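You operate a simulated robot arm through the tools that you are given. There is no shell and no other tool. Be economical: measure what you need, move in short steps, check, and stop when the job is done.

The job below is to be done with a simulated two-armed robot. You get a single attempt, and the scene is never put back.

Task
Pick up the M8 clear tub from the back of the winding bench with one hand, pass it to the other hand and put it on the table of the bin rack. Set down upright: clear tub.

It is judged by the outcome, as a careful person would: the job done as asked, and still so three seconds after it is handed in. It fails if anything else is knocked over, pushed out of place, dropped, spilled or broken.

Robot
Two 7-joint arms with two-finger parallel grippers on one trunk, on a base that drives. Base frame: it is fixed to the floor where the robot stands at the start and does not move with it; the origin is under the middle of the robot, x ahead of it, y to its left, z up; the surface under the hand at the start is at about z = 0.85. Lengths are in m, angles in degrees, forces in N, time in s.
The left shoulder is at the start at [0.02, 0.17, 1.203], the right one opposite. With the tool pointing down near the work surface each hand reaches from about 0.16 to 0.66 m from the robot's upright axis, wherever it stands, measured 20 degrees to its own side. Places, roughly: table of the bin rack (36x12 cm) [-0.56, 2.7, 0.5]. Payload 3.8 kg a hand.
The tool frame of a hand sits at the grasp point between the pads (the TCP): z along the fingers, y along the line on which they close. The tips reach 0.03 m beyond it. The gripper opens to 0.11 m. The fingers are 0.02 m wide and 0.01 m thick; the gripper's body (0.048 by 0.112 m) begins 0.055 m behind the TCP.
Orientation is told as [roll, pitch, yaw] about the base's x, y, z axes, in that order, counted from this pose: with the fingers straight down and closing along the base's y, the tool's x points along the base's -x, its y along +y and its z along -z.

Tools
- The arms move only by the tool move_arm. It takes "left_deltas", "right_deltas" or both (then of equal length, played together; a hand with none holds still); each is a list of rows, each a list of 3 entries, a list of its own where there are three numbers: the opening, from 0 (shut) to 1 (fully open), then the shift along the tool's x, y, z in m, then the turn, a rotation vector about the tool's x, y, z in degrees. In form: [[grip, [tx, ty, tz], [rx, ry, rz]], ...]. A call has 1 to 8 rows; each row is the pose to reach, as a shift and turn from the pose commanded when the call began, along the tool's axes at that moment. A row lasts 0.2 s, in which the tool goes at most 0.05 m and 8.6 degrees; a call with a longer step from one row to the next is refused whole, and so is a gripper value outside its range. Where a pose cannot be reached the arm comes as near as it can. A force on the tool above 40 N (or 10 N above the force at the start of the call, whichever is more), or a blocked arm, ends the call early, and 0.2 s more pass. Each finger travels about 0.072 m/s and halts on what it meets, pressing with about 33 N; the grip force reading is that of the motor and also rises with nothing between the fingers. The clock runs only during rows and for 0.2 s after the last one: add rows that repeat a pose to give the fingers time. The reply holds the time, the measured pose of the TCP, the force on the tool along the base axes, the opening and the grip force, in the units named above and with some noise, with the torque about the TCP (base axes, N m) and any sound that the robot's microphone picked up.
- Cameras (640 x 400 px; columns grow to the right, rows downward): "scene" is now at [0.1043, 0.0079, 1.3438]; the picture's right is [0.10, -1.00, 0.00], its down [-0.66, -0.06, -0.75] and it looks along [0.74, 0.07, -0.66] (base axes); focal length 257 px, centre (320, 200). "left" rides on the left gripper at [0.072, -0.017, -0.103] in its tool frame; the picture's right is [0.23, 0.97, 0.00], its down [-0.76, 0.18, -0.62] and it looks along [-0.61, 0.14, 0.78] (tool axes); focal length 222 px, centre (320, 200). "right" rides on the right gripper at [0.072, 0.017, -0.103] in its tool frame; the picture's right is [-0.23, 0.97, 0.00], its down [-0.76, -0.18, -0.62] and it looks along [-0.61, -0.14, 0.78] (tool axes); focal length 222 px, centre (320, 200). There is no depth. A picture from a camera that has moved, and an enlarged one, comes with that camera's place and axes in the base frame and with its lens.
- camera(camera): a new picture of that camera. No time passes.
- raise_lower(by): slides the trunk up (or, below 0, down) by that many m; the arms and the scene camera ride with it, the base frame stays. It gives what a move gives, with no picture.
- steer(legs): drives the robot by 1 to 6 legs, each [ahead, turn to the left] in m and degrees, along the robot's own axes; the way and the turn of a leg run together, so that a leg with both is an arc; at most 1.5 m and 180 degrees a leg. The arms and the cameras ride along, it lands a little off, and it stops where it bumps. It gives what a move gives.
- pan_tilt(pan, tilt): turns the head with the scene camera to pan (to the left, within 80 degrees either way) and tilt (down, from -29 to 69), counted from straight ahead of the robot. It gives what a move gives.
- zoom(camera, box): a new picture of the part [left, top, right, bottom] of that camera's present view, enlarged. No time passes.
- finish_job(): hands the job in; it is judged then, once.

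Go step by step. Nothing tells you exact positions but the pictures and the camera data: compare them with the known pose of the tool, close in by small moves and look again before you grip or let go. The budget is 120 turns and 108 pictures, counting those below and the enlarged ones. Unless the task says otherwise, let go and move clear before handing in, and close with one line.

The tools are called after "Call:" by a JSON object that holds its "api" and its "payload". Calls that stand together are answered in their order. move_arm: Moves the arms, as the interface text tells. Its arguments: {"type":"object","properties":{"left_deltas":{"type":"array","items":{"type":"array"}},"right_deltas":{"type":"array","items":{"type":"array"}}},"required":[]} The other tools are called the same way: raise_lower (by) slides the trunk up or down; steer (legs) drives the base; pan_tilt (pan, tilt) turns the head that bears the scene camera; camera (camera) takes a picture; zoom (camera, box) takes an enlarged picture of a part of a camera's view; finish_job () hands the job in.

At the start:

```text
t: 0.0
left_tool_pos: [0.4644, 0.2754, 1.1483]
left_tcp_rot: [0.0, 0.0, -0.1]
left_wrist_force: [-0.5, -0.6, 0.4]
left_wrist_torque: [-0.04, 0.0, 0.0]
left_grip_width: 0.1103
left_grasp_force: 0.0
right_tool_pos: [0.5294, -0.1845, 1.1262]
right_tcp_rot: [0.0, 0.0, -0.1]
right_wrist_force: [-0.4, 0.0, 0.1]
right_wrist_torque: [0.0, 0.01, -0.04]
right_grip_width: 0.11
right_grasp_force: 0.0
trunk travel left (down, up): [-0.3, 0.27]
robot x, y, heading: [0.0001, -0.0011, 0.1]
head pan, tilt: [5.5, 41.7]
```

scene: 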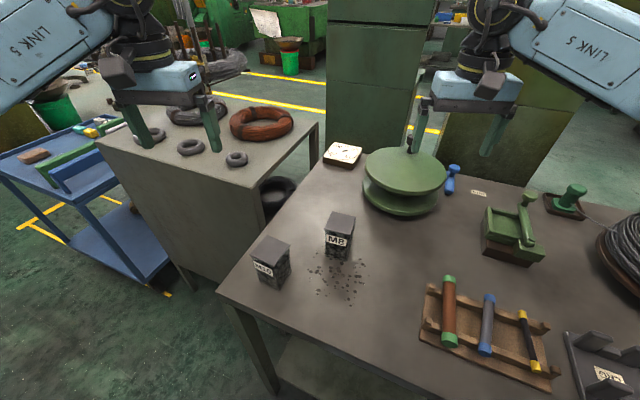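
right: 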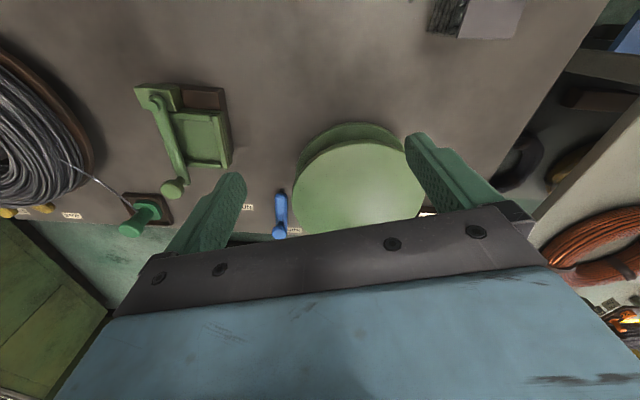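
left: 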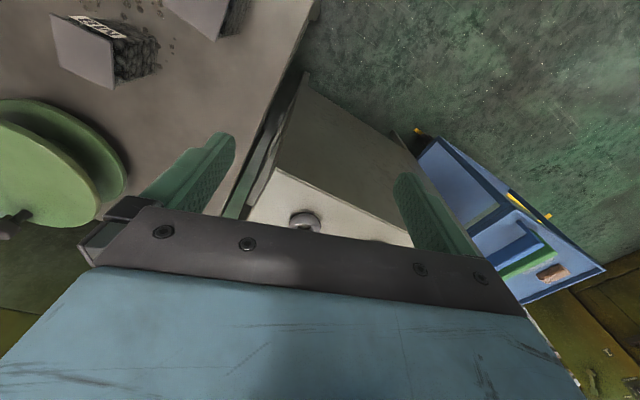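

I see two small clear tubs with labels near the middle/front-left of the bench; I'll zoom in to read the labels and check the back of the bench.

Call:
{"api": "zoom", "payload": {"camera": "scene", "box": [220, 180, 400, 300]}}

Call:
{"api": "zoom", "payload": {"camera": "scene", "box": [300, 120, 640, 330]}}

```text
3.33 times, centred on (310, 240) of scene
camera zoom: at [0.1043, 0.0079, 1.3438], right [0.1, -1.0, 0.0], down [-0.66, -0.06, -0.75], along [0.74, 0.07, -0.66], focal length 855 px, centre (353, 67)
```

zoom: 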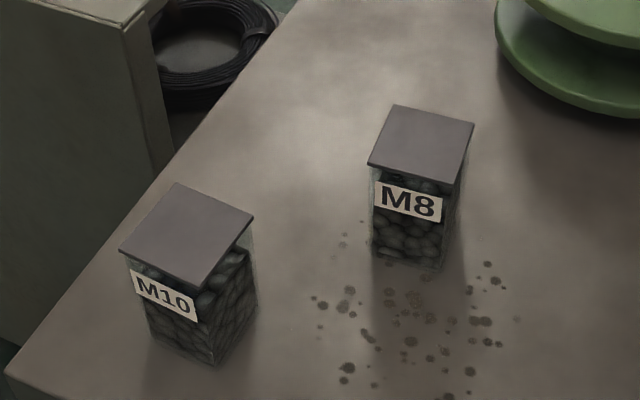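

```text
1.88 times, centred on (470, 225) of scene
camera zoom: at [0.1043, 0.0079, 1.3438], right [0.1, -1.0, 0.0], down [-0.66, -0.06, -0.75], along [0.74, 0.07, -0.66], focal length 483 px, centre (38, 153)
```

zoom: 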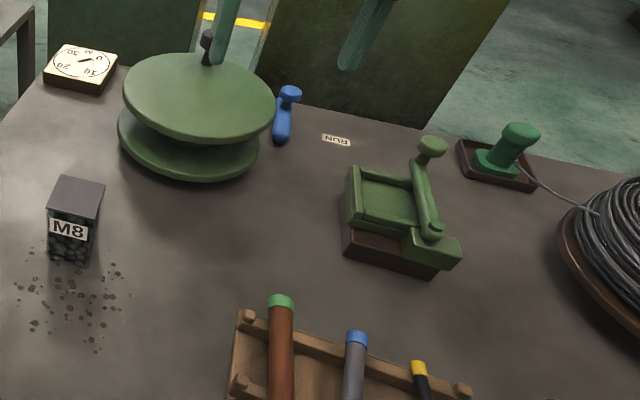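

The M8 tub stands at about (0.48, 0.00), lid top near z≈0.945, yaw about −14°. Before choosing grasps I look toward the bin rack on the left.

Call:
{"api": "pan_tilt", "payload": {"pan": 80, "tilt": 20}}

Call:
{"api": "camera", "payload": {"camera": "scene"}}

```text
t: 1.5
left_tool_pos: [0.4632, 0.275, 1.1476]
left_tcp_rot: [-0.1, -0.1, 0.0]
left_wrist_force: [0.1, 0.7, 0.0]
left_wrist_torque: [0.03, 0.01, -0.01]
left_grip_width: 0.1099
left_grasp_force: 0.0
right_tool_pos: [0.5293, -0.186, 1.1265]
right_tcp_rot: [0.0, 0.0, -0.1]
right_wrist_force: [-0.4, 0.1, 0.6]
right_wrist_torque: [-0.01, 0.0, -0.01]
right_grip_width: 0.1098
right_grasp_force: 0.1
trunk travel left (down, up): [-0.3, 0.27]
robot x, y, heading: [-0.0027, -0.0015, 0.1]
head pan, tilt: [80.0, 20.0]
```

```text
102 pictures are left
camera scene: at [0.037, 0.0916, 1.3776], right [0.98, -0.17, 0.0], down [-0.06, -0.34, -0.94], along [0.16, 0.93, -0.34], focal length 257 px, centre (320, 200)
```

scene: 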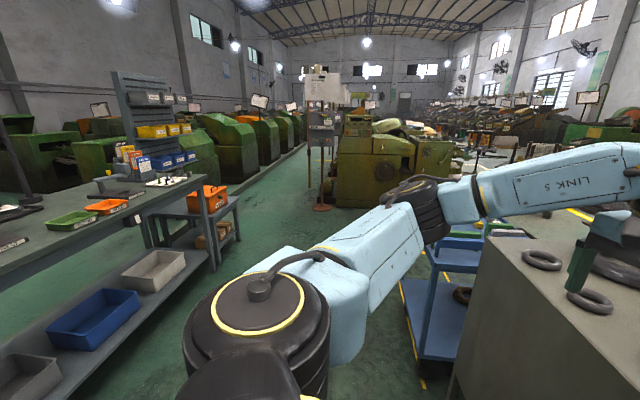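

Call:
{"api": "zoom", "payload": {"camera": "scene", "box": [60, 50, 300, 270]}}

```text
1.82 times, centred on (180, 160) of scene
camera zoom: at [0.037, 0.0916, 1.3776], right [0.98, -0.17, 0.0], down [-0.06, -0.34, -0.94], along [0.16, 0.93, -0.34], focal length 466 px, centre (574, 273)
```

zoom: 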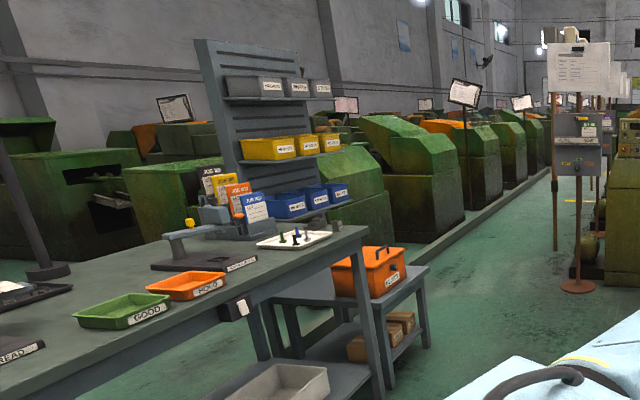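

The rack's table is the low grey table with an orange toolbox on it (clear above), so a final top-down placement suits. Plan: the right hand picks the tub low from the right with a tilted tool, the left hand takes it from above. First I turn the right hand in free air and point the head back.

Call:
{"api": "pan_tilt", "payload": {"pan": 0, "tilt": 45}}

Call:
{"api": "move_arm", "payload": {"right_deltas": [[1, [0, 0, 0], [0, 0, -8.5]], [1, [0, 0, 0], [0, 0, -17]], [1, [0, 0, 0], [0, 0, -25.5]], [1, [0, 0, 0], [0, 0, -34]], [1, [0, 0, 0], [0, 0, -42.5]], [1, [0, 0, 0], [0, 0, -51]], [1, [0, 0, 0], [0, 0, -59.5]], [1, [0, 0, 0], [0, 0, -68]]]}}

```text
t: 3.0
left_tool_pos: [0.4639, 0.2751, 1.1487]
left_tcp_rot: [0.0, -0.1, -0.1]
left_wrist_force: [-0.6, -0.5, 0.3]
left_wrist_torque: [-0.01, 0.0, 0.03]
left_grip_width: 0.1099
left_grasp_force: 0.0
right_tool_pos: [0.5301, -0.1863, 1.1273]
right_tcp_rot: [0.0, 0.1, -0.1]
right_wrist_force: [0.6, 0.2, 0.2]
right_wrist_torque: [0.0, 0.0, -0.01]
right_grip_width: 0.1099
right_grasp_force: 0.1
trunk travel left (down, up): [-0.3, 0.27]
robot x, y, heading: [-0.0026, -0.0023, 0.2]
head pan, tilt: [0.0, 45.0]
```

```text
t: 4.8
left_tool_pos: [0.4641, 0.2762, 1.147]
left_tcp_rot: [-0.1, -0.1, 0.1]
left_wrist_force: [-0.7, -0.4, 0.2]
left_wrist_torque: [-0.06, -0.02, -0.01]
left_grip_width: 0.1099
left_grasp_force: 0.2
right_tool_pos: [0.5241, -0.1841, 1.1269]
right_tcp_rot: [0.1, 0.0, 40.6]
right_wrist_force: [0.9, -1.0, -0.6]
right_wrist_torque: [0.0, 0.0, 0.0]
right_grip_width: 0.1103
right_grasp_force: 0.1
right hand out of reach, approached as far as the arm can: row 5, 6, 7, 8
trunk travel left (down, up): [-0.3, 0.27]
robot x, y, heading: [0.0024, 0.0002, 0.0]
head pan, tilt: [0.0, 45.0]
```

The right wrist stops at about +40° yaw, so I change the approach: the right hand will grip pitched forward from the front, closing along the tub's left/right faces (yaw ≈ −14°). I turn it back and check.

Call:
{"api": "move_arm", "payload": {"right_deltas": [[1, [0, 0, 0], [0, 0, 8]], [1, [0, 0, 0], [0, 0, 16]], [1, [0, 0, 0], [0, 0, 24]], [1, [0, 0, 0], [0, 0, 32]], [1, [0, 0, 0], [0, 0, 40]], [1, [0, 0, 0], [0, 0, 47]], [1, [0, 0, 0], [0, 0, 54]]]}}

Call:
{"api": "camera", "payload": {"camera": "scene"}}

```text
t: 6.4
left_tool_pos: [0.4637, 0.2745, 1.1476]
left_tcp_rot: [0.1, -0.1, 0.1]
left_wrist_force: [0.2, 0.3, -0.5]
left_wrist_torque: [-0.01, 0.04, 0.0]
left_grip_width: 0.1099
left_grasp_force: 0.1
right_tool_pos: [0.5258, -0.1838, 1.1281]
right_tcp_rot: [0.0, 0.0, -13.6]
right_wrist_force: [0.7, 1.2, 0.2]
right_wrist_torque: [-0.04, 0.02, 0.0]
right_grip_width: 0.11
right_grasp_force: 0.1
trunk travel left (down, up): [-0.3, 0.27]
robot x, y, heading: [0.0013, -0.0009, -0.0]
head pan, tilt: [0.0, 45.0]
```

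```text
100 pictures are left
camera scene: at [0.1021, -0.0001, 1.339], right [0.0, -1.0, 0.0], down [-0.71, 0.0, -0.71], along [0.71, 0.0, -0.71], focal length 257 px, centre (320, 200)
```

scene: 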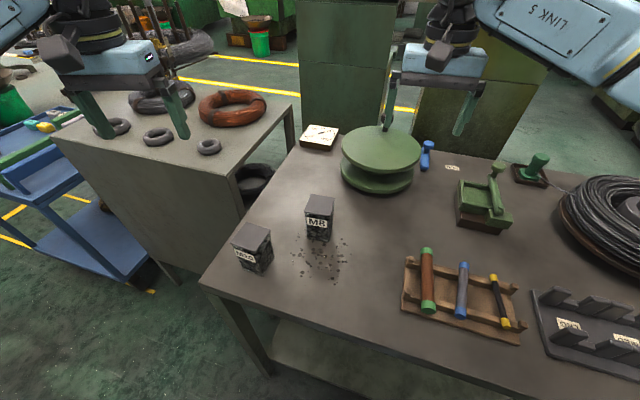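

Call:
{"api": "zoom", "payload": {"camera": "scene", "box": [270, 180, 370, 260]}}

```text
5.00 times, centred on (320, 220) of scene
camera zoom: at [0.1021, -0.0001, 1.339], right [0.0, -1.0, 0.0], down [-0.71, 0.0, -0.71], along [0.71, 0.0, -0.71], focal length 1283 px, centre (320, 100)
```

zoom: 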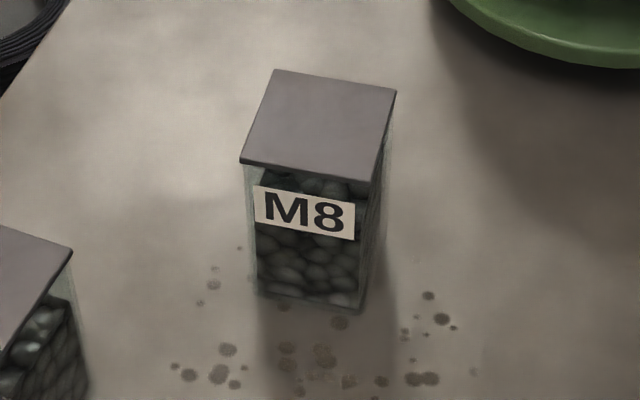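

Refined: tub centre (0.482, 0.000), lid top z≈0.944, bench z≈0.85, yaw ≈ −13°, body ≈ 49 mm wide. I pitch the right hand 50° forward while moving to hover above the tub, away from the M10 tub at (0.40, 0.12).

Call:
{"api": "move_arm", "payload": {"right_deltas": [[1, [0.012, 0.021, 0.0], [0, -6.25, 0]], [1, [0.024, 0.042, 0.0], [0, -12.5, 0]], [1, [0.037, 0.063, 0.02], [0, -18.75, 0]], [1, [0.049, 0.084, 0.04], [0, -25, 0]], [1, [0.061, 0.105, 0.055], [0, -31.25, 0]], [1, [0.074, 0.126, 0.07], [0, -37.5, 0]], [1, [0.086, 0.147, 0.08], [0, -43.75, 0]], [1, [0.098, 0.1676, 0.09], [0, -50, 0]]]}}

Call:
{"api": "camera", "payload": {"camera": "scene"}}

Call:
{"api": "camera", "payload": {"camera": "right"}}

```text
t: 8.2
left_tool_pos: [0.4644, 0.2766, 1.1471]
left_tcp_rot: [-0.1, 0.0, -0.1]
left_wrist_force: [-0.5, -0.6, -0.9]
left_wrist_torque: [0.0, 0.0, 0.0]
left_grip_width: 0.11
left_grasp_force: 0.1
right_tool_pos: [0.4689, 0.0028, 1.0365]
right_tcp_rot: [0.0, -50.1, -13.6]
right_wrist_force: [0.2, 0.7, -0.4]
right_wrist_torque: [-0.02, 0.01, 0.01]
right_grip_width: 0.1099
right_grasp_force: 0.2
trunk travel left (down, up): [-0.3, 0.27]
robot x, y, heading: [0.0004, 0.0004, 0.1]
head pan, tilt: [0.0, 45.0]
```

```text
98 pictures are left
camera scene: at [0.102, 0.0007, 1.339], right [0.0, -1.0, 0.0], down [-0.71, 0.0, -0.71], along [0.71, 0.0, -0.71], focal length 257 px, centre (320, 200)
```

scene: 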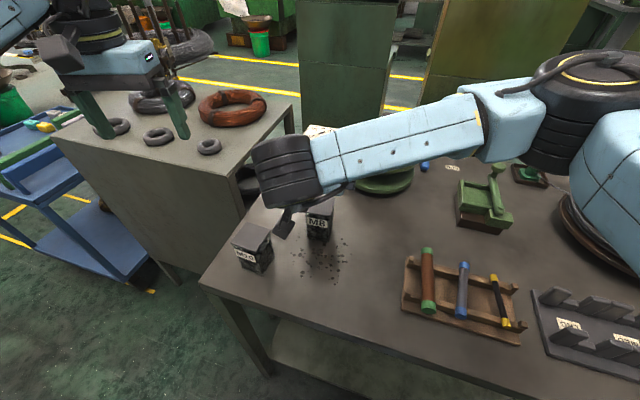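

```text
97 pictures are left
camera right: at [0.35, 0.0479, 1.0447], right [0.37, 0.91, 0.17], down [-0.03, -0.18, 0.98], along [0.93, -0.37, -0.04], focal length 222 px, centre (320, 200)
```

right: 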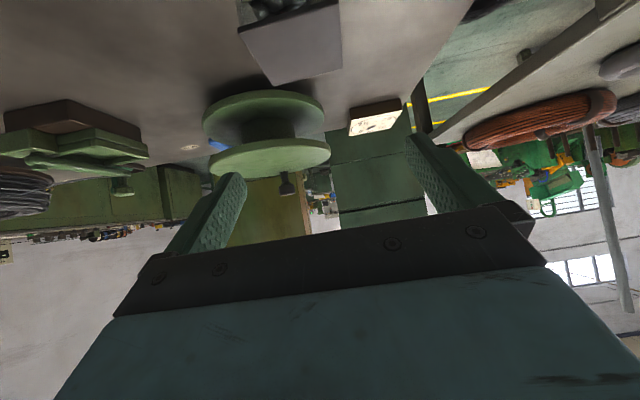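

The right hand is pitched as wanted and hovers over the tub (its camera rides underneath). I lower part way and check the alignment.

Call:
{"api": "move_arm", "payload": {"right_deltas": [[1, [0.023, 0, 0.0193], [0, 0, 0]], [1, [0.046, 0, 0.0386], [0, 0, 0]], [1, [0.0613, 0, 0.0514], [0, 0, 0]]]}}

Call:
{"api": "camera", "payload": {"camera": "right"}}

Call:
{"api": "camera", "payload": {"camera": "scene"}}

Call:
{"api": "camera", "payload": {"camera": "left"}}

```text
t: 9.0
left_tool_pos: [0.4635, 0.2754, 1.147]
left_tcp_rot: [-0.1, 0.0, 0.0]
left_wrist_force: [-0.1, 0.5, -0.8]
left_wrist_torque: [0.02, -0.06, 0.01]
left_grip_width: 0.1101
left_grasp_force: 0.1
right_tool_pos: [0.4682, 0.0017, 0.9569]
right_tcp_rot: [0.0, -50.0, -13.6]
right_wrist_force: [-0.8, -0.1, -0.2]
right_wrist_torque: [0.0, 0.01, 0.02]
right_grip_width: 0.1097
right_grasp_force: 0.0
trunk travel left (down, up): [-0.3, 0.27]
robot x, y, heading: [0.001, -0.002, -0.0]
head pan, tilt: [0.0, 45.0]
```

```text
96 pictures are left
camera right: at [0.3502, 0.0469, 0.9649], right [0.37, 0.91, 0.17], down [-0.03, -0.18, 0.98], along [0.93, -0.37, -0.04], focal length 222 px, centre (320, 200)
```

right: 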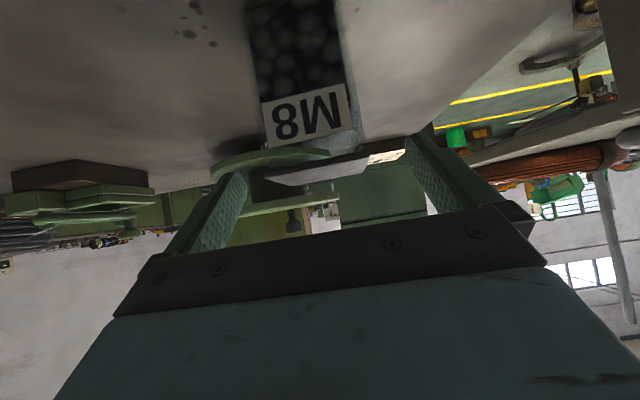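

```text
95 pictures are left
camera scene: at [0.1022, 0.0, 1.339], right [0.0, -1.0, 0.0], down [-0.71, 0.0, -0.71], along [0.71, 0.0, -0.71], focal length 257 px, centre (320, 200)
```

scene: 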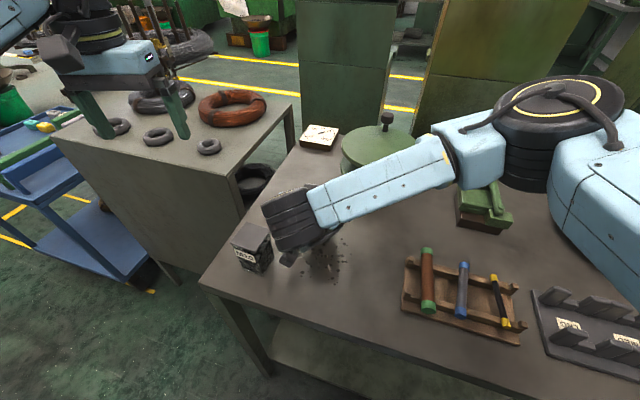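

```text
94 pictures are left
camera left: at [0.3917, 0.2586, 1.2514], right [-0.23, 0.97, 0.0], down [0.76, 0.18, 0.62], along [0.61, 0.14, -0.78], focal length 222 px, centre (320, 200)
```

left: 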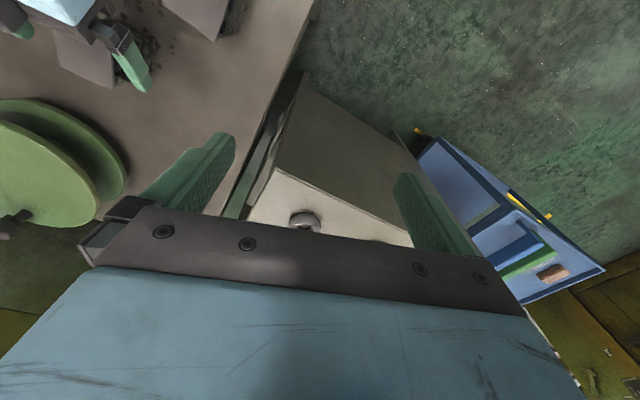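

Call:
{"api": "zoom", "payload": {"camera": "left", "box": [0, 0, 240, 130]}}

Call:
{"api": "zoom", "payload": {"camera": "scene", "box": [220, 170, 380, 290]}}

```text
2.67 times, centred on (120, 65) of left
camera zoom: at [0.3917, 0.2586, 1.2514], right [-0.23, 0.97, 0.0], down [0.76, 0.18, 0.62], along [0.61, 0.14, -0.78], focal length 592 px, centre (853, 560)
```

zoom: 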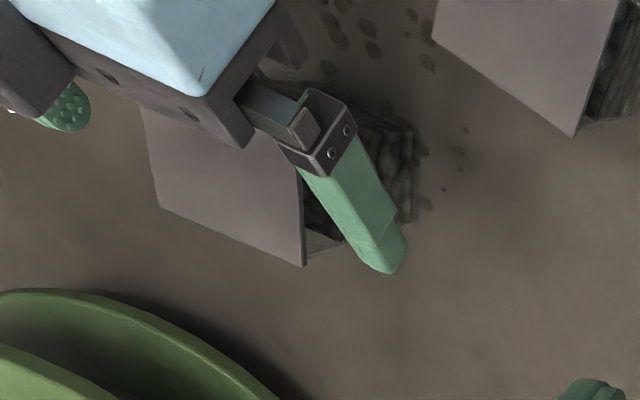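

```text
3.33 times, centred on (300, 230) of scene
camera zoom: at [0.1022, 0.0, 1.339], right [0.0, -1.0, 0.0], down [-0.71, 0.0, -0.71], along [0.71, 0.0, -0.71], focal length 855 px, centre (387, 100)
```

zoom: 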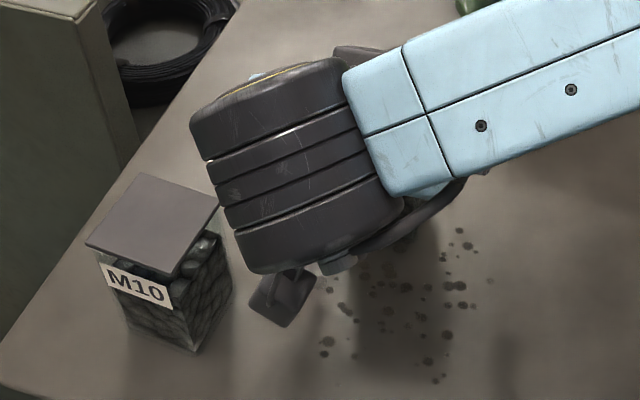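

Fingers straddle the tub and clear M10. I lower the rest of the way to TCP z≈0.893 and check.

Call:
{"api": "move_arm", "payload": {"right_deltas": [[1, [0.0165, 0, 0.0138], [0, 0, 0]], [1, [0.033, 0, 0.0277], [0, 0, 0]], [1, [0.049, 0, 0.0411], [0, 0, 0]]]}}

Call:
{"api": "zoom", "payload": {"camera": "left", "box": [0, 0, 240, 130]}}

Call:
{"api": "zoom", "payload": {"camera": "scene", "box": [220, 170, 380, 290]}}

Call:
{"api": "camera", "payload": {"camera": "right"}}

```text
t: 9.8
left_tool_pos: [0.4645, 0.2748, 1.1477]
left_tcp_rot: [0.0, 0.0, -0.1]
left_wrist_force: [-0.3, 0.3, 0.1]
left_wrist_torque: [-0.02, 0.01, 0.02]
left_grip_width: 0.1098
left_grasp_force: 0.0
right_tool_pos: [0.4692, 0.0021, 0.8927]
right_tcp_rot: [0.1, -50.0, -13.5]
right_wrist_force: [0.5, 0.1, 0.1]
right_wrist_torque: [0.01, -0.02, 0.0]
right_grip_width: 0.1102
right_grasp_force: 0.0
trunk travel left (down, up): [-0.3, 0.27]
robot x, y, heading: [0.0005, -0.0023, 0.2]
head pan, tilt: [0.0, 45.0]
```

```text
2.67 times, centred on (120, 65) of left
camera zoom: at [0.3918, 0.2585, 1.2514], right [-0.23, 0.97, 0.0], down [0.76, 0.18, 0.62], along [0.61, 0.14, -0.78], focal length 592 px, centre (853, 560)
```

zoom: 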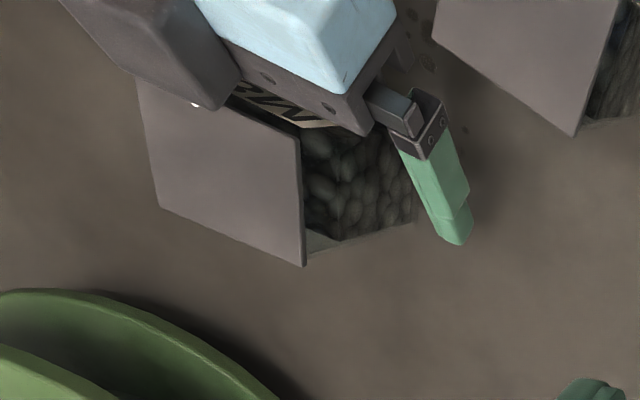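

```text
3.33 times, centred on (300, 230) of scene
camera zoom: at [0.1023, 0.0, 1.3389], right [0.0, -1.0, 0.0], down [-0.71, 0.0, -0.71], along [0.71, 0.0, -0.71], focal length 855 px, centre (387, 100)
```

zoom: 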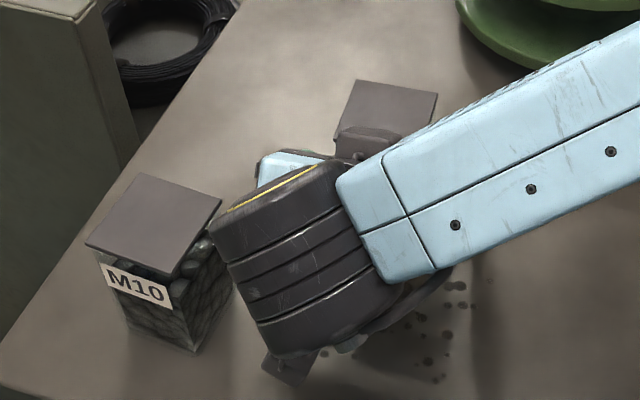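

```text
89 pictures are left
camera right: at [0.35, 0.0472, 0.9011], right [0.37, 0.91, 0.17], down [-0.03, -0.18, 0.98], along [0.93, -0.37, -0.04], focal length 222 px, centre (320, 200)
```

right: 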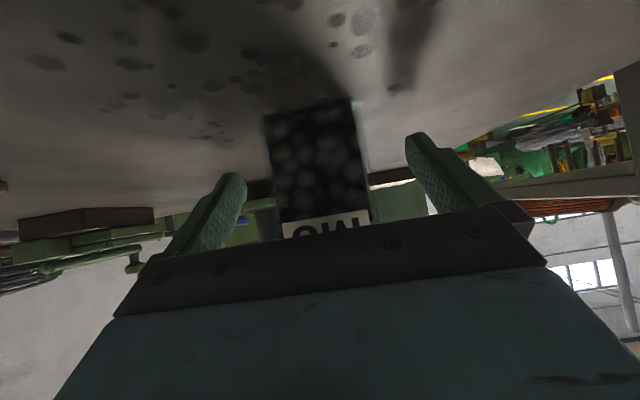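

Centred with no contact. I close the right gripper.

Call:
{"api": "move_arm", "payload": {"right_deltas": [[0.6, [0, 0, 0], [0, 0, 0]], [0.6, [0, 0, 0], [0, 0, 0]], [0.4, [0, 0, 0], [0, 0, 0]], [0.2, [0, 0, 0], [0, 0, 0]], [0, [0, 0, 0], [0, 0, 0]], [0, [0, 0, 0], [0, 0, 0]]]}}

Call:
{"api": "camera", "payload": {"camera": "right"}}

Call:
{"api": "zoom", "payload": {"camera": "left", "box": [0, 0, 240, 130]}}

```text
t: 11.2
left_tool_pos: [0.4654, 0.2749, 1.147]
left_tcp_rot: [-0.1, 0.0, 0.0]
left_wrist_force: [0.1, -0.1, 0.1]
left_wrist_torque: [-0.03, 0.01, -0.02]
left_grip_width: 0.1099
left_grasp_force: 0.0
right_tool_pos: [0.4678, 0.0021, 0.8934]
right_tcp_rot: [-0.1, -50.1, -13.6]
right_wrist_force: [-0.7, 0.1, -0.5]
right_wrist_torque: [0.01, 0.0, 0.0]
right_grip_width: 0.0559
right_grasp_force: 32.9
trunk travel left (down, up): [-0.3, 0.27]
robot x, y, heading: [-0.0019, -0.0012, -0.2]
head pan, tilt: [0.0, 45.0]
```

```text
88 pictures are left
camera right: at [0.3498, 0.0473, 0.9015], right [0.37, 0.91, 0.17], down [-0.03, -0.18, 0.98], along [0.93, -0.37, -0.04], focal length 222 px, centre (320, 200)
```

right: 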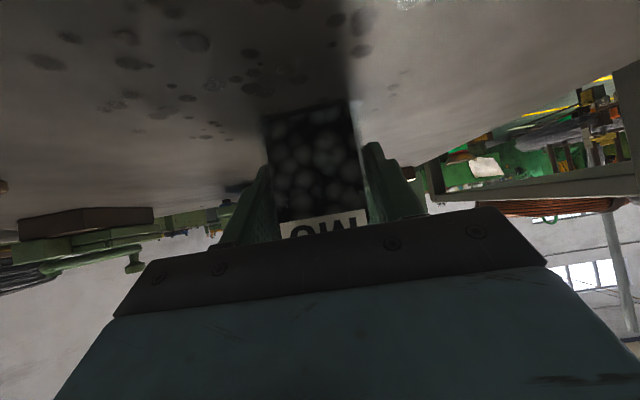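

```text
2.67 times, centred on (120, 65) of left
camera zoom: at [0.3917, 0.2586, 1.2514], right [-0.23, 0.97, 0.0], down [0.76, 0.18, 0.62], along [0.61, 0.14, -0.78], focal length 592 px, centre (853, 560)
```

zoom: 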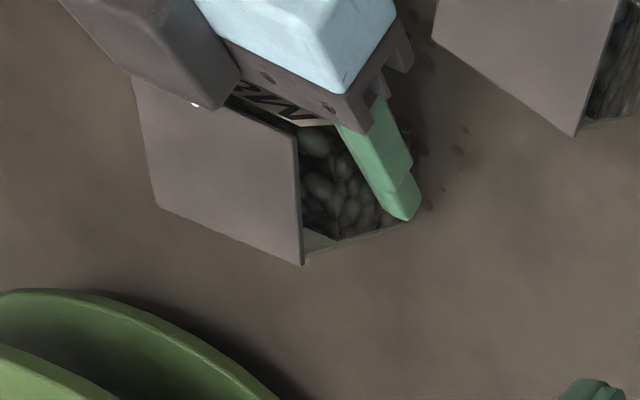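

Held firmly at 56 mm. I lift straight up 0.13 m and check the hold.

Call:
{"api": "move_arm", "payload": {"right_deltas": [[0, [-0.008, 0, -0.0064], [0, 0, 0]], [0, [-0.023, 0, -0.0193], [0, 0, 0]], [0, [-0.046, 0, -0.0386], [0, 0, 0]], [0, [-0.069, 0, -0.058], [0, 0, 0]], [0, [-0.0996, 0, -0.0836], [0, 0, 0]]]}}

Call:
{"api": "camera", "payload": {"camera": "scene"}}

Call:
{"api": "camera", "payload": {"camera": "left"}}

```text
t: 12.4
left_tool_pos: [0.4638, 0.2747, 1.1485]
left_tcp_rot: [0.1, -0.1, -0.1]
left_wrist_force: [0.1, 0.6, -0.2]
left_wrist_torque: [-0.01, 0.0, -0.01]
left_grip_width: 0.1101
left_grasp_force: 0.0
right_tool_pos: [0.4677, 0.003, 1.0238]
right_tcp_rot: [0.0, -50.1, -13.4]
right_wrist_force: [-0.5, 0.3, -3.1]
right_wrist_torque: [0.01, 0.04, -0.03]
right_grip_width: 0.056
right_grasp_force: 32.8
trunk travel left (down, up): [-0.3, 0.27]
robot x, y, heading: [0.0004, -0.0004, 0.0]
head pan, tilt: [0.0, 45.0]
```

```text
86 pictures are left
camera scene: at [0.1019, -0.0001, 1.339], right [0.0, -1.0, 0.0], down [-0.71, 0.0, -0.71], along [0.71, 0.0, -0.71], focal length 257 px, centre (320, 200)
```

scene: 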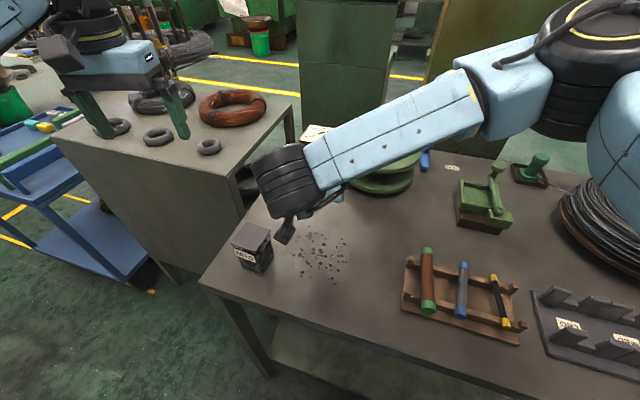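

```text
85 pictures are left
camera left: at [0.3914, 0.2585, 1.2516], right [-0.23, 0.97, 0.0], down [0.76, 0.18, 0.62], along [0.61, 0.14, -0.78], focal length 222 px, centre (320, 200)
```

left: 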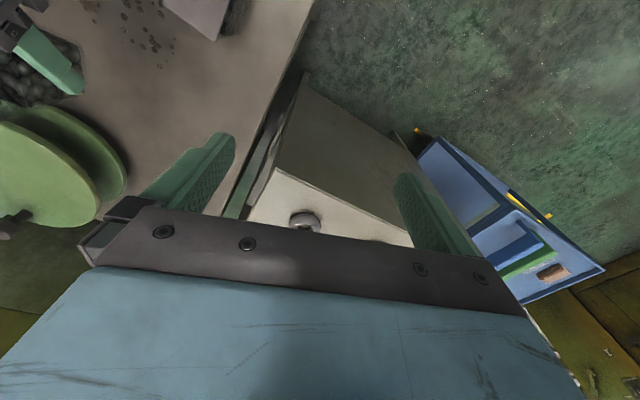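

The tub is held and upright (about 0.3 kg). I bring it to yaw 0 and to a handover place nearer the middle, higher up, and raise the left hand clear.

Call:
{"api": "move_arm", "payload": {"right_deltas": [[0, [-0.005, 0.013, -0.017], [-3.45, 0, -2.9]], [0, [-0.01, 0.026, -0.035], [-6.9, 0, -5.8]], [0, [-0.0152, 0.039, -0.0519], [-10.34, 0, -8.68]]], "left_deltas": [[1, [0, 0, -0.035], [0, 5, 0]], [1, [0, 0, -0.07], [0, 10, 0]], [1, [0, 0, -0.1], [0, 15, 0]]]}}

Call:
{"api": "pan_tilt", "payload": {"pan": 5, "tilt": 35}}

Call:
{"api": "camera", "payload": {"camera": "scene"}}

Call:
{"api": "camera", "payload": {"camera": "left"}}

```text
t: 13.2
left_tool_pos: [0.4632, 0.274, 1.2497]
left_tcp_rot: [0.0, 14.9, 0.0]
left_wrist_force: [0.0, 0.1, 0.2]
left_wrist_torque: [0.0, -0.01, 0.0]
left_grip_width: 0.1098
left_grasp_force: 0.0
right_tool_pos: [0.4477, 0.0467, 1.0686]
right_tcp_rot: [0.1, -50.1, -0.1]
right_wrist_force: [-0.2, 0.1, -3.9]
right_wrist_torque: [0.02, 0.03, 0.02]
right_grip_width: 0.0558
right_grasp_force: 32.5
trunk travel left (down, up): [-0.3, 0.27]
robot x, y, heading: [0.001, 0.0022, -0.1]
head pan, tilt: [0.0, 45.0]
```

```text
t: 13.9
left_tool_pos: [0.4656, 0.2754, 1.2475]
left_tcp_rot: [-0.1, 15.0, 0.0]
left_wrist_force: [0.5, 0.6, -0.3]
left_wrist_torque: [0.02, -0.01, 0.01]
left_grip_width: 0.11
left_grasp_force: 0.0
right_tool_pos: [0.4483, 0.0474, 1.0682]
right_tcp_rot: [0.0, -50.0, 0.1]
right_wrist_force: [-0.1, -0.3, -4.6]
right_wrist_torque: [-0.03, 0.04, 0.01]
right_grip_width: 0.056
right_grasp_force: 33.2
trunk travel left (down, up): [-0.3, 0.27]
robot x, y, heading: [0.0024, 0.0038, 0.3]
head pan, tilt: [5.0, 35.0]
```

```text
84 pictures are left
camera scene: at [0.1089, 0.0076, 1.3537], right [0.09, -1.0, 0.0], down [-0.57, -0.05, -0.82], along [0.82, 0.07, -0.57], focal length 257 px, centre (320, 200)
```

scene: 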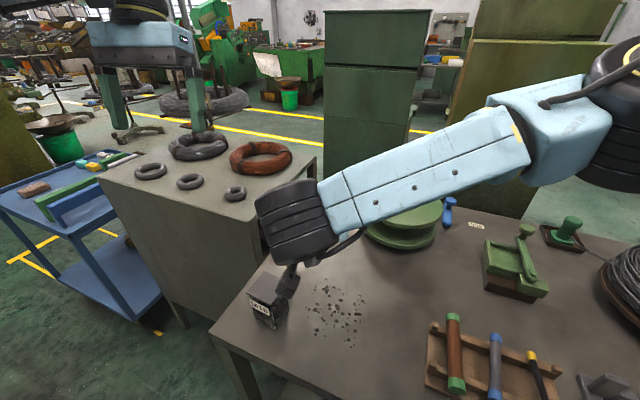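

```text
83 pictures are left
camera left: at [0.4214, 0.2588, 1.3669], right [-0.22, 0.97, 0.06], down [0.9, 0.18, 0.41], along [0.38, 0.14, -0.91], focal length 222 px, centre (320, 200)
```

left: 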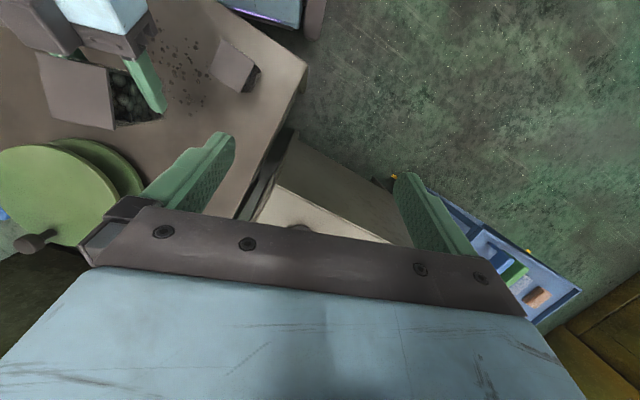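

The left camera confirms the tub where predicted: centre (0.460, 0.047), lid top z≈1.12. I bring the left hand over it at height.

Call:
{"api": "move_arm", "payload": {"left_deltas": [[1, [-0.001, -0.033, 0], [0, 0, 0]], [1, [-0.002, -0.066, 0], [0, 0, 0]], [1, [-0.003, -0.099, 0], [0, 0, 0]], [1, [-0.005, -0.132, -0.001], [0, 0, 0]], [1, [-0.006, -0.165, -0.001], [0, 0, 0]], [1, [-0.007, -0.198, -0.002], [0, 0, 0]], [1, [-0.008, -0.228, -0.002], [0, 0, 0]]]}}

Call:
{"api": "camera", "payload": {"camera": "left"}}

Call:
{"api": "camera", "payload": {"camera": "scene"}}

```text
t: 15.5
left_tool_pos: [0.4714, 0.0454, 1.2466]
left_tcp_rot: [0.0, 14.9, 0.0]
left_wrist_force: [0.4, -0.1, -0.7]
left_wrist_torque: [-0.01, 0.03, -0.01]
left_grip_width: 0.1101
left_grasp_force: 0.1
right_tool_pos: [0.4479, 0.048, 1.0696]
right_tcp_rot: [0.0, -49.9, 0.1]
right_wrist_force: [0.8, -0.2, -4.7]
right_wrist_torque: [0.03, 0.01, -0.03]
right_grip_width: 0.056
right_grasp_force: 33.3
trunk travel left (down, up): [-0.3, 0.27]
robot x, y, heading: [0.0015, 0.0012, -0.0]
head pan, tilt: [5.0, 35.0]
```

```text
82 pictures are left
camera left: at [0.4292, 0.0296, 1.3662], right [-0.22, 0.97, 0.06], down [0.9, 0.18, 0.4], along [0.38, 0.14, -0.91], focal length 222 px, centre (320, 200)
```

left: 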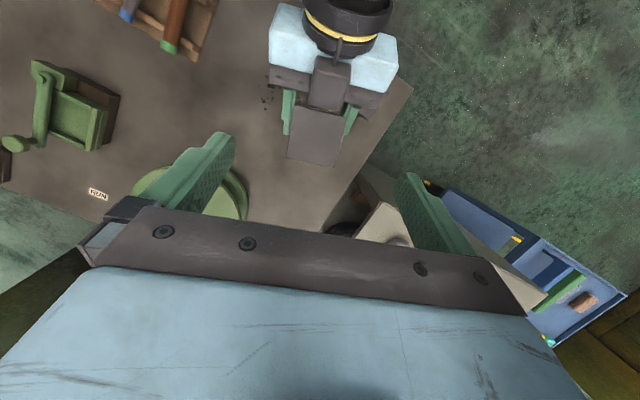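

```text
81 pictures are left
camera scene: at [0.1089, 0.0067, 1.3538], right [0.09, -1.0, 0.0], down [-0.57, -0.05, -0.82], along [0.82, 0.07, -0.57], focal length 257 px, centre (320, 200)
```

scene: 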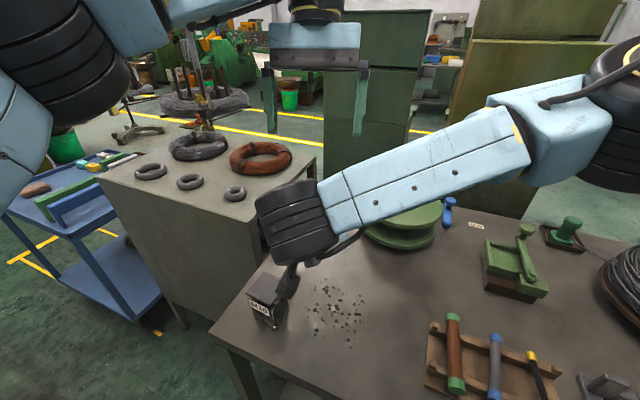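

Call:
{"api": "zoom", "payload": {"camera": "left", "box": [240, 0, 420, 180]}}

```text
2.22 times, centred on (330, 90) of left
camera zoom: at [0.4292, 0.0296, 1.3662], right [-0.22, 0.97, 0.06], down [0.9, 0.18, 0.4], along [0.38, 0.14, -0.91], focal length 494 px, centre (298, 444)
```

zoom: 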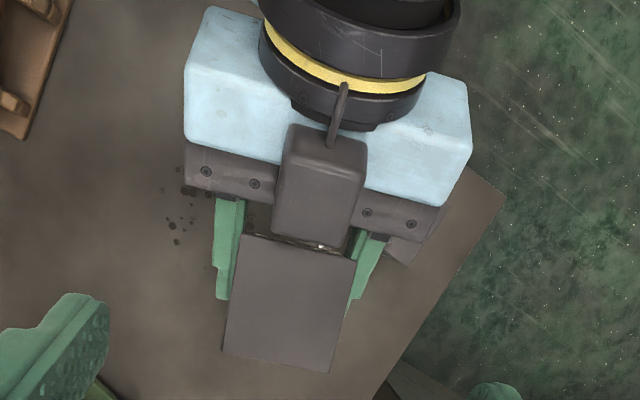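

The right gripper's cable box sits just below lid height in front, clear of where the left palm will go. I descend the left hand most of the way and look.

Call:
{"api": "move_arm", "payload": {"left_deltas": [[1, [-0.008, 0.001, 0.0275], [0, 0, 0]], [1, [-0.016, 0.002, 0.055], [0, 0, 0]], [1, [-0.025, 0.0025, 0.0865], [0, 0, 0]]]}}

Call:
{"api": "camera", "payload": {"camera": "left"}}

Call:
{"api": "camera", "payload": {"camera": "scene"}}

```text
t: 16.3
left_tool_pos: [0.4748, 0.0507, 1.1575]
left_tcp_rot: [0.0, 15.0, 0.0]
left_wrist_force: [0.3, 0.8, 0.5]
left_wrist_torque: [0.02, -0.01, -0.05]
left_grip_width: 0.11
left_grasp_force: 0.1
right_tool_pos: [0.4474, 0.0473, 1.0687]
right_tcp_rot: [0.0, -50.0, 0.0]
right_wrist_force: [0.0, 0.1, -4.5]
right_wrist_torque: [0.02, 0.05, 0.01]
right_grip_width: 0.0559
right_grasp_force: 33.2
trunk travel left (down, up): [-0.3, 0.27]
robot x, y, heading: [0.0018, -0.0008, -0.1]
head pan, tilt: [5.0, 35.0]
```

```text
79 pictures are left
camera left: at [0.4313, 0.0335, 1.2758], right [-0.22, 0.97, 0.06], down [0.9, 0.18, 0.4], along [0.38, 0.14, -0.91], focal length 222 px, centre (320, 200)
```

left: 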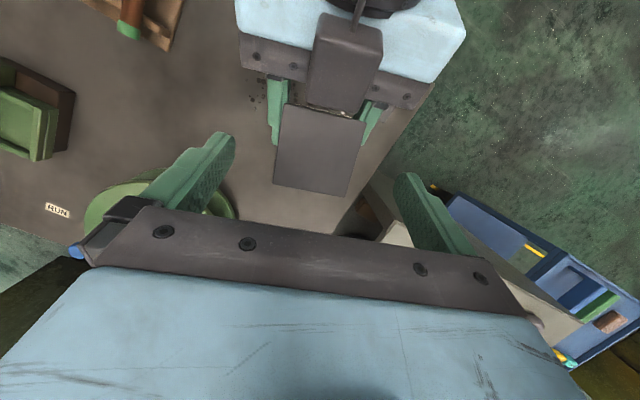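

```text
78 pictures are left
camera scene: at [0.1094, 0.0079, 1.3537], right [0.09, -1.0, 0.0], down [-0.57, -0.05, -0.82], along [0.82, 0.07, -0.57], focal length 257 px, centre (320, 200)
```

scene: 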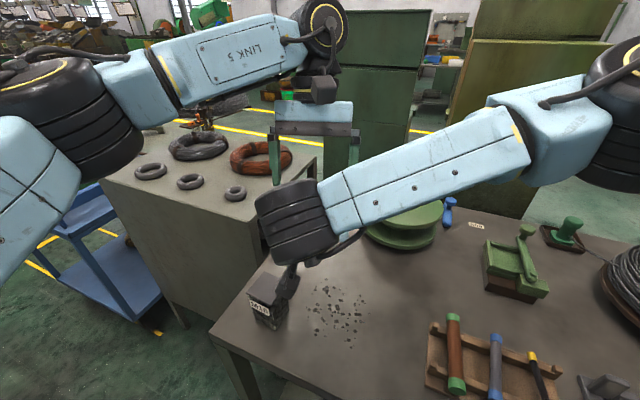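

Lid is centred between the left fingers with clear space around. I descend the last 43 mm.

Call:
{"api": "move_arm", "payload": {"left_deltas": [[1, [-0.0038, -0.001, 0.014], [0, 0, 0]], [1, [-0.0075, -0.002, 0.028], [0, 0, 0]], [1, [-0.0113, -0.002, 0.042], [0, 0, 0]]]}}

Call:
{"api": "camera", "payload": {"camera": "left"}}

Call:
{"api": "camera", "payload": {"camera": "scene"}}

Call:
{"api": "camera", "payload": {"camera": "right"}}

```text
t: 17.1
left_tool_pos: [0.4727, 0.0474, 1.114]
left_tcp_rot: [0.0, 15.1, 0.0]
left_wrist_force: [0.5, -0.2, 0.1]
left_wrist_torque: [0.0, -0.03, 0.01]
left_grip_width: 0.11
left_grasp_force: 0.0
right_tool_pos: [0.4485, 0.048, 1.0668]
right_tcp_rot: [0.0, -49.8, 0.1]
right_wrist_force: [-0.8, 0.7, -3.9]
right_wrist_torque: [0.01, 0.08, -0.03]
right_grip_width: 0.0559
right_grasp_force: 32.2
trunk travel left (down, up): [-0.3, 0.27]
robot x, y, heading: [-0.0029, -0.0007, 0.0]
head pan, tilt: [5.0, 35.0]
```

```text
77 pictures are left
camera left: at [0.4312, 0.0309, 1.2326], right [-0.22, 0.97, 0.06], down [0.9, 0.18, 0.41], along [0.38, 0.14, -0.91], focal length 222 px, centre (320, 200)
```

left: 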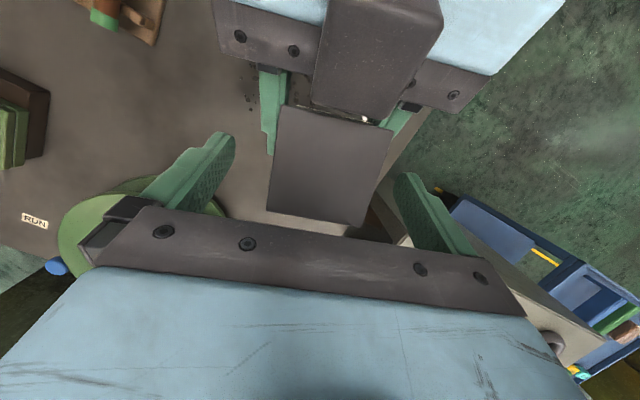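

```text
76 pictures are left
camera scene: at [0.1091, 0.0077, 1.3537], right [0.09, -1.0, 0.0], down [-0.57, -0.05, -0.82], along [0.82, 0.07, -0.57], focal length 257 px, centre (320, 200)
```

scene: 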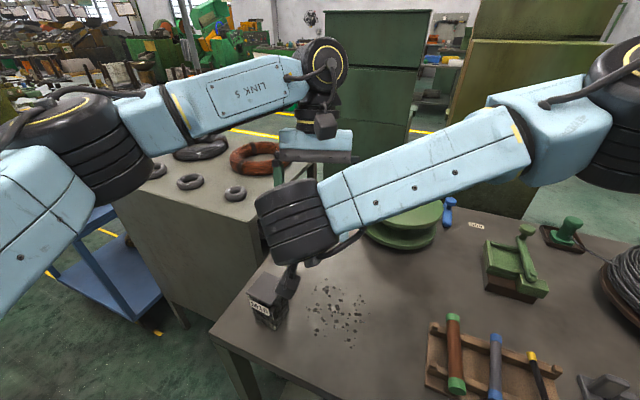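

```text
75 pictures are left
camera right: at [0.3228, 0.0639, 1.0765], right [0.15, 0.97, 0.17], down [0.01, -0.18, 0.98], along [0.99, -0.14, -0.04], focal length 222 px, centre (320, 200)
```

right: 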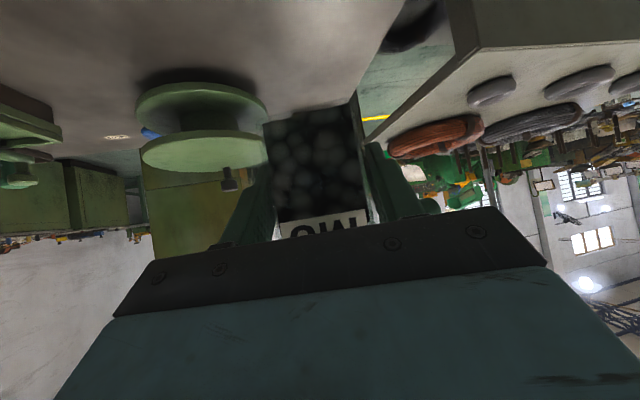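

Clear of the right fingers by about 1 cm. I close the left gripper on the upper part of the tub.

Call:
{"api": "move_arm", "payload": {"left_deltas": [[0.6, [0, 0, 0], [0, 0, 0]], [0.6, [0, 0, 0], [0, 0, 0]], [0.4, [0, 0, 0], [0, 0, 0]], [0.2, [0, 0, 0], [0, 0, 0]], [0, [0, 0, 0], [0, 0, 0]], [0, [0, 0, 0], [0, 0, 0]]]}}

Call:
{"api": "camera", "payload": {"camera": "left"}}

```text
t: 18.5
left_tool_pos: [0.474, 0.0473, 1.1134]
left_tcp_rot: [0.0, 14.9, 0.0]
left_wrist_force: [0.5, 1.7, -0.7]
left_wrist_torque: [0.02, -0.07, -0.09]
left_grip_width: 0.056
left_grasp_force: 32.9
right_tool_pos: [0.4478, 0.0475, 1.0679]
right_tcp_rot: [0.0, -50.0, 0.0]
right_wrist_force: [0.6, -1.5, -2.7]
right_wrist_torque: [0.03, 0.1, 0.01]
right_grip_width: 0.0559
right_grasp_force: 32.7
trunk travel left (down, up): [-0.3, 0.27]
robot x, y, heading: [-0.0017, -0.0024, -0.3]
head pan, tilt: [5.0, 35.0]
```

```text
74 pictures are left
camera left: at [0.4311, 0.0309, 1.2326], right [-0.22, 0.97, 0.06], down [0.9, 0.18, 0.4], along [0.38, 0.14, -0.91], focal length 222 px, centre (320, 200)
```

left: 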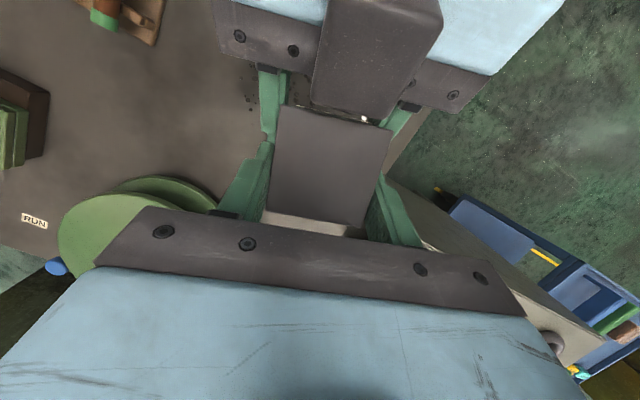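

Both hands hold it. I open the right hand, then draw it straight back and away to its own side.

Call:
{"api": "move_arm", "payload": {"right_deltas": [[0.5, [0, 0, 0], [0, 0, 0]], [1, [0, 0, 0], [0, 0, 0]], [1, [0, 0, 0], [0, 0, 0]], [1, [0, 0, 0], [0, 0, 0]]]}}

Call:
{"api": "camera", "payload": {"camera": "left"}}

```text
t: 19.5
left_tool_pos: [0.474, 0.0483, 1.1134]
left_tcp_rot: [0.0, 15.0, 0.0]
left_wrist_force: [0.4, -0.5, -0.1]
left_wrist_torque: [0.01, -0.04, -0.01]
left_grip_width: 0.056
left_grasp_force: 32.5
right_tool_pos: [0.448, 0.0476, 1.0683]
right_tcp_rot: [0.0, -50.0, 0.1]
right_wrist_force: [0.8, 0.5, 0.0]
right_wrist_torque: [0.01, -0.04, 0.01]
right_grip_width: 0.1099
right_grasp_force: 0.0
trunk travel left (down, up): [-0.3, 0.27]
robot x, y, heading: [0.0007, -0.0013, -0.0]
head pan, tilt: [5.0, 35.0]
```

```text
73 pictures are left
camera left: at [0.431, 0.0308, 1.2326], right [-0.22, 0.97, 0.06], down [0.9, 0.18, 0.4], along [0.38, 0.14, -0.91], focal length 222 px, centre (320, 200)
```

left: 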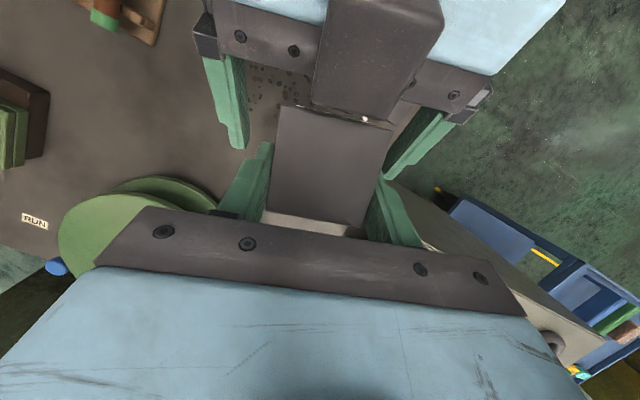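

Call:
{"api": "move_arm", "payload": {"right_deltas": [[1, [0.0096, 0, -0.0115], [0, 0, 0]], [1, [0.0257, 0, -0.0306], [0, 0, 0]], [1, [0.0418, 0, -0.0498], [0, 0, 0]], [1, [0.0546, 0, -0.065], [0, 0, 0]]]}}

Call:
{"api": "camera", "payload": {"camera": "left"}}

Call:
{"api": "camera", "payload": {"camera": "right"}}

```text
t: 20.5
left_tool_pos: [0.4726, 0.0478, 1.1131]
left_tcp_rot: [-0.1, 15.0, 0.1]
left_wrist_force: [0.1, 0.1, -0.3]
left_wrist_torque: [0.01, -0.01, -0.01]
left_grip_width: 0.0555
left_grasp_force: 32.9
right_tool_pos: [0.3627, 0.0473, 1.0677]
right_tcp_rot: [0.0, -50.0, 0.0]
right_wrist_force: [-0.5, 0.2, 0.0]
right_wrist_torque: [-0.01, 0.02, -0.01]
right_grip_width: 0.1097
right_grasp_force: 0.1
trunk travel left (down, up): [-0.3, 0.27]
robot x, y, heading: [-0.0011, -0.0002, -0.1]
head pan, tilt: [5.0, 35.0]
```

```text
72 pictures are left
camera left: at [0.4308, 0.031, 1.2327], right [-0.22, 0.97, 0.06], down [0.9, 0.18, 0.4], along [0.38, 0.14, -0.91], focal length 222 px, centre (320, 200)
```

left: 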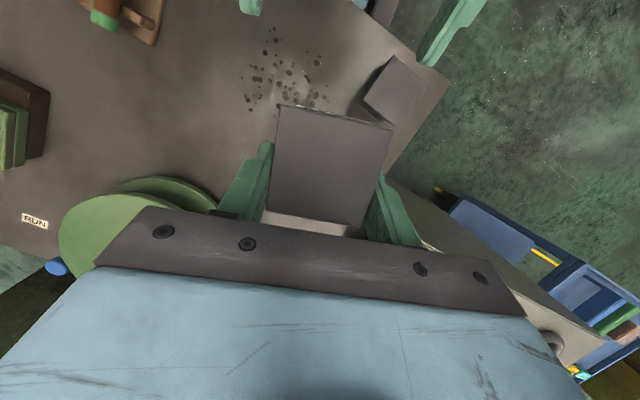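

```text
71 pictures are left
camera right: at [0.2372, 0.0635, 1.0761], right [0.15, 0.97, 0.17], down [0.01, -0.18, 0.98], along [0.99, -0.14, -0.04], focal length 222 px, centre (320, 200)
```

right: 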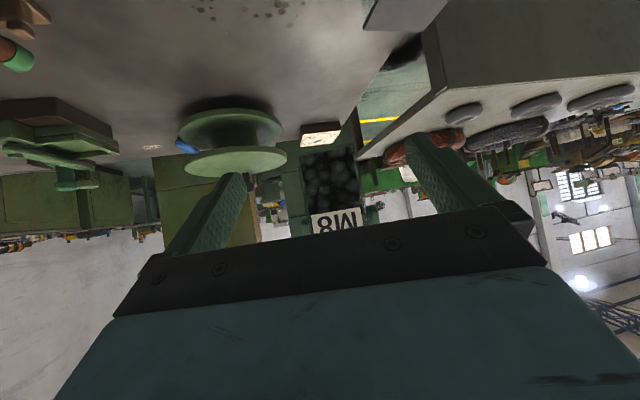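

The left hand holds the tub alone, upright. I swing the right hand away to its side and back to vertical, then survey the base surroundings.

Call:
{"api": "move_arm", "payload": {"right_deltas": [[1, [0, -0.035, 0], [0, 0, 0]], [1, [0, -0.07, 0], [0, 0, 0]], [1, [0, -0.105, 0], [0, 8.3, 0]], [1, [0, -0.14, 0], [0, 16.6, 0]], [1, [0, -0.175, 0], [0, 25, 0]], [1, [0, -0.21, 0], [0, 33.3, 0]], [1, [0, -0.23, 0], [0, 41.6, 0]], [1, [0, -0.25, 0], [0, 50, 0]]]}}

Call:
{"api": "camera", "payload": {"camera": "scene"}}

```text
t: 22.3
left_tool_pos: [0.4734, 0.0472, 1.1146]
left_tcp_rot: [0.2, 15.1, 0.0]
left_wrist_force: [-0.5, -0.2, 0.6]
left_wrist_torque: [0.01, -0.03, 0.0]
left_grip_width: 0.0557
left_grasp_force: 33.2
right_tool_pos: [0.3642, -0.2032, 1.067]
right_tcp_rot: [0.0, 0.1, 0.0]
right_wrist_force: [-0.3, -0.2, -0.3]
right_wrist_torque: [0.02, 0.01, -0.01]
right_grip_width: 0.1098
right_grasp_force: 0.1
trunk travel left (down, up): [-0.3, 0.27]
robot x, y, heading: [-0.0063, 0.001, -0.0]
head pan, tilt: [5.0, 35.0]
```

```text
70 pictures are left
camera scene: at [0.109, 0.007, 1.3537], right [0.09, -1.0, 0.0], down [-0.57, -0.05, -0.82], along [0.82, 0.07, -0.57], focal length 257 px, centre (320, 200)
```

scene: 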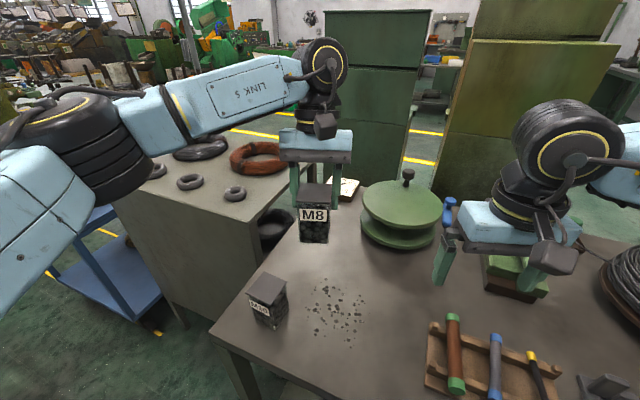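

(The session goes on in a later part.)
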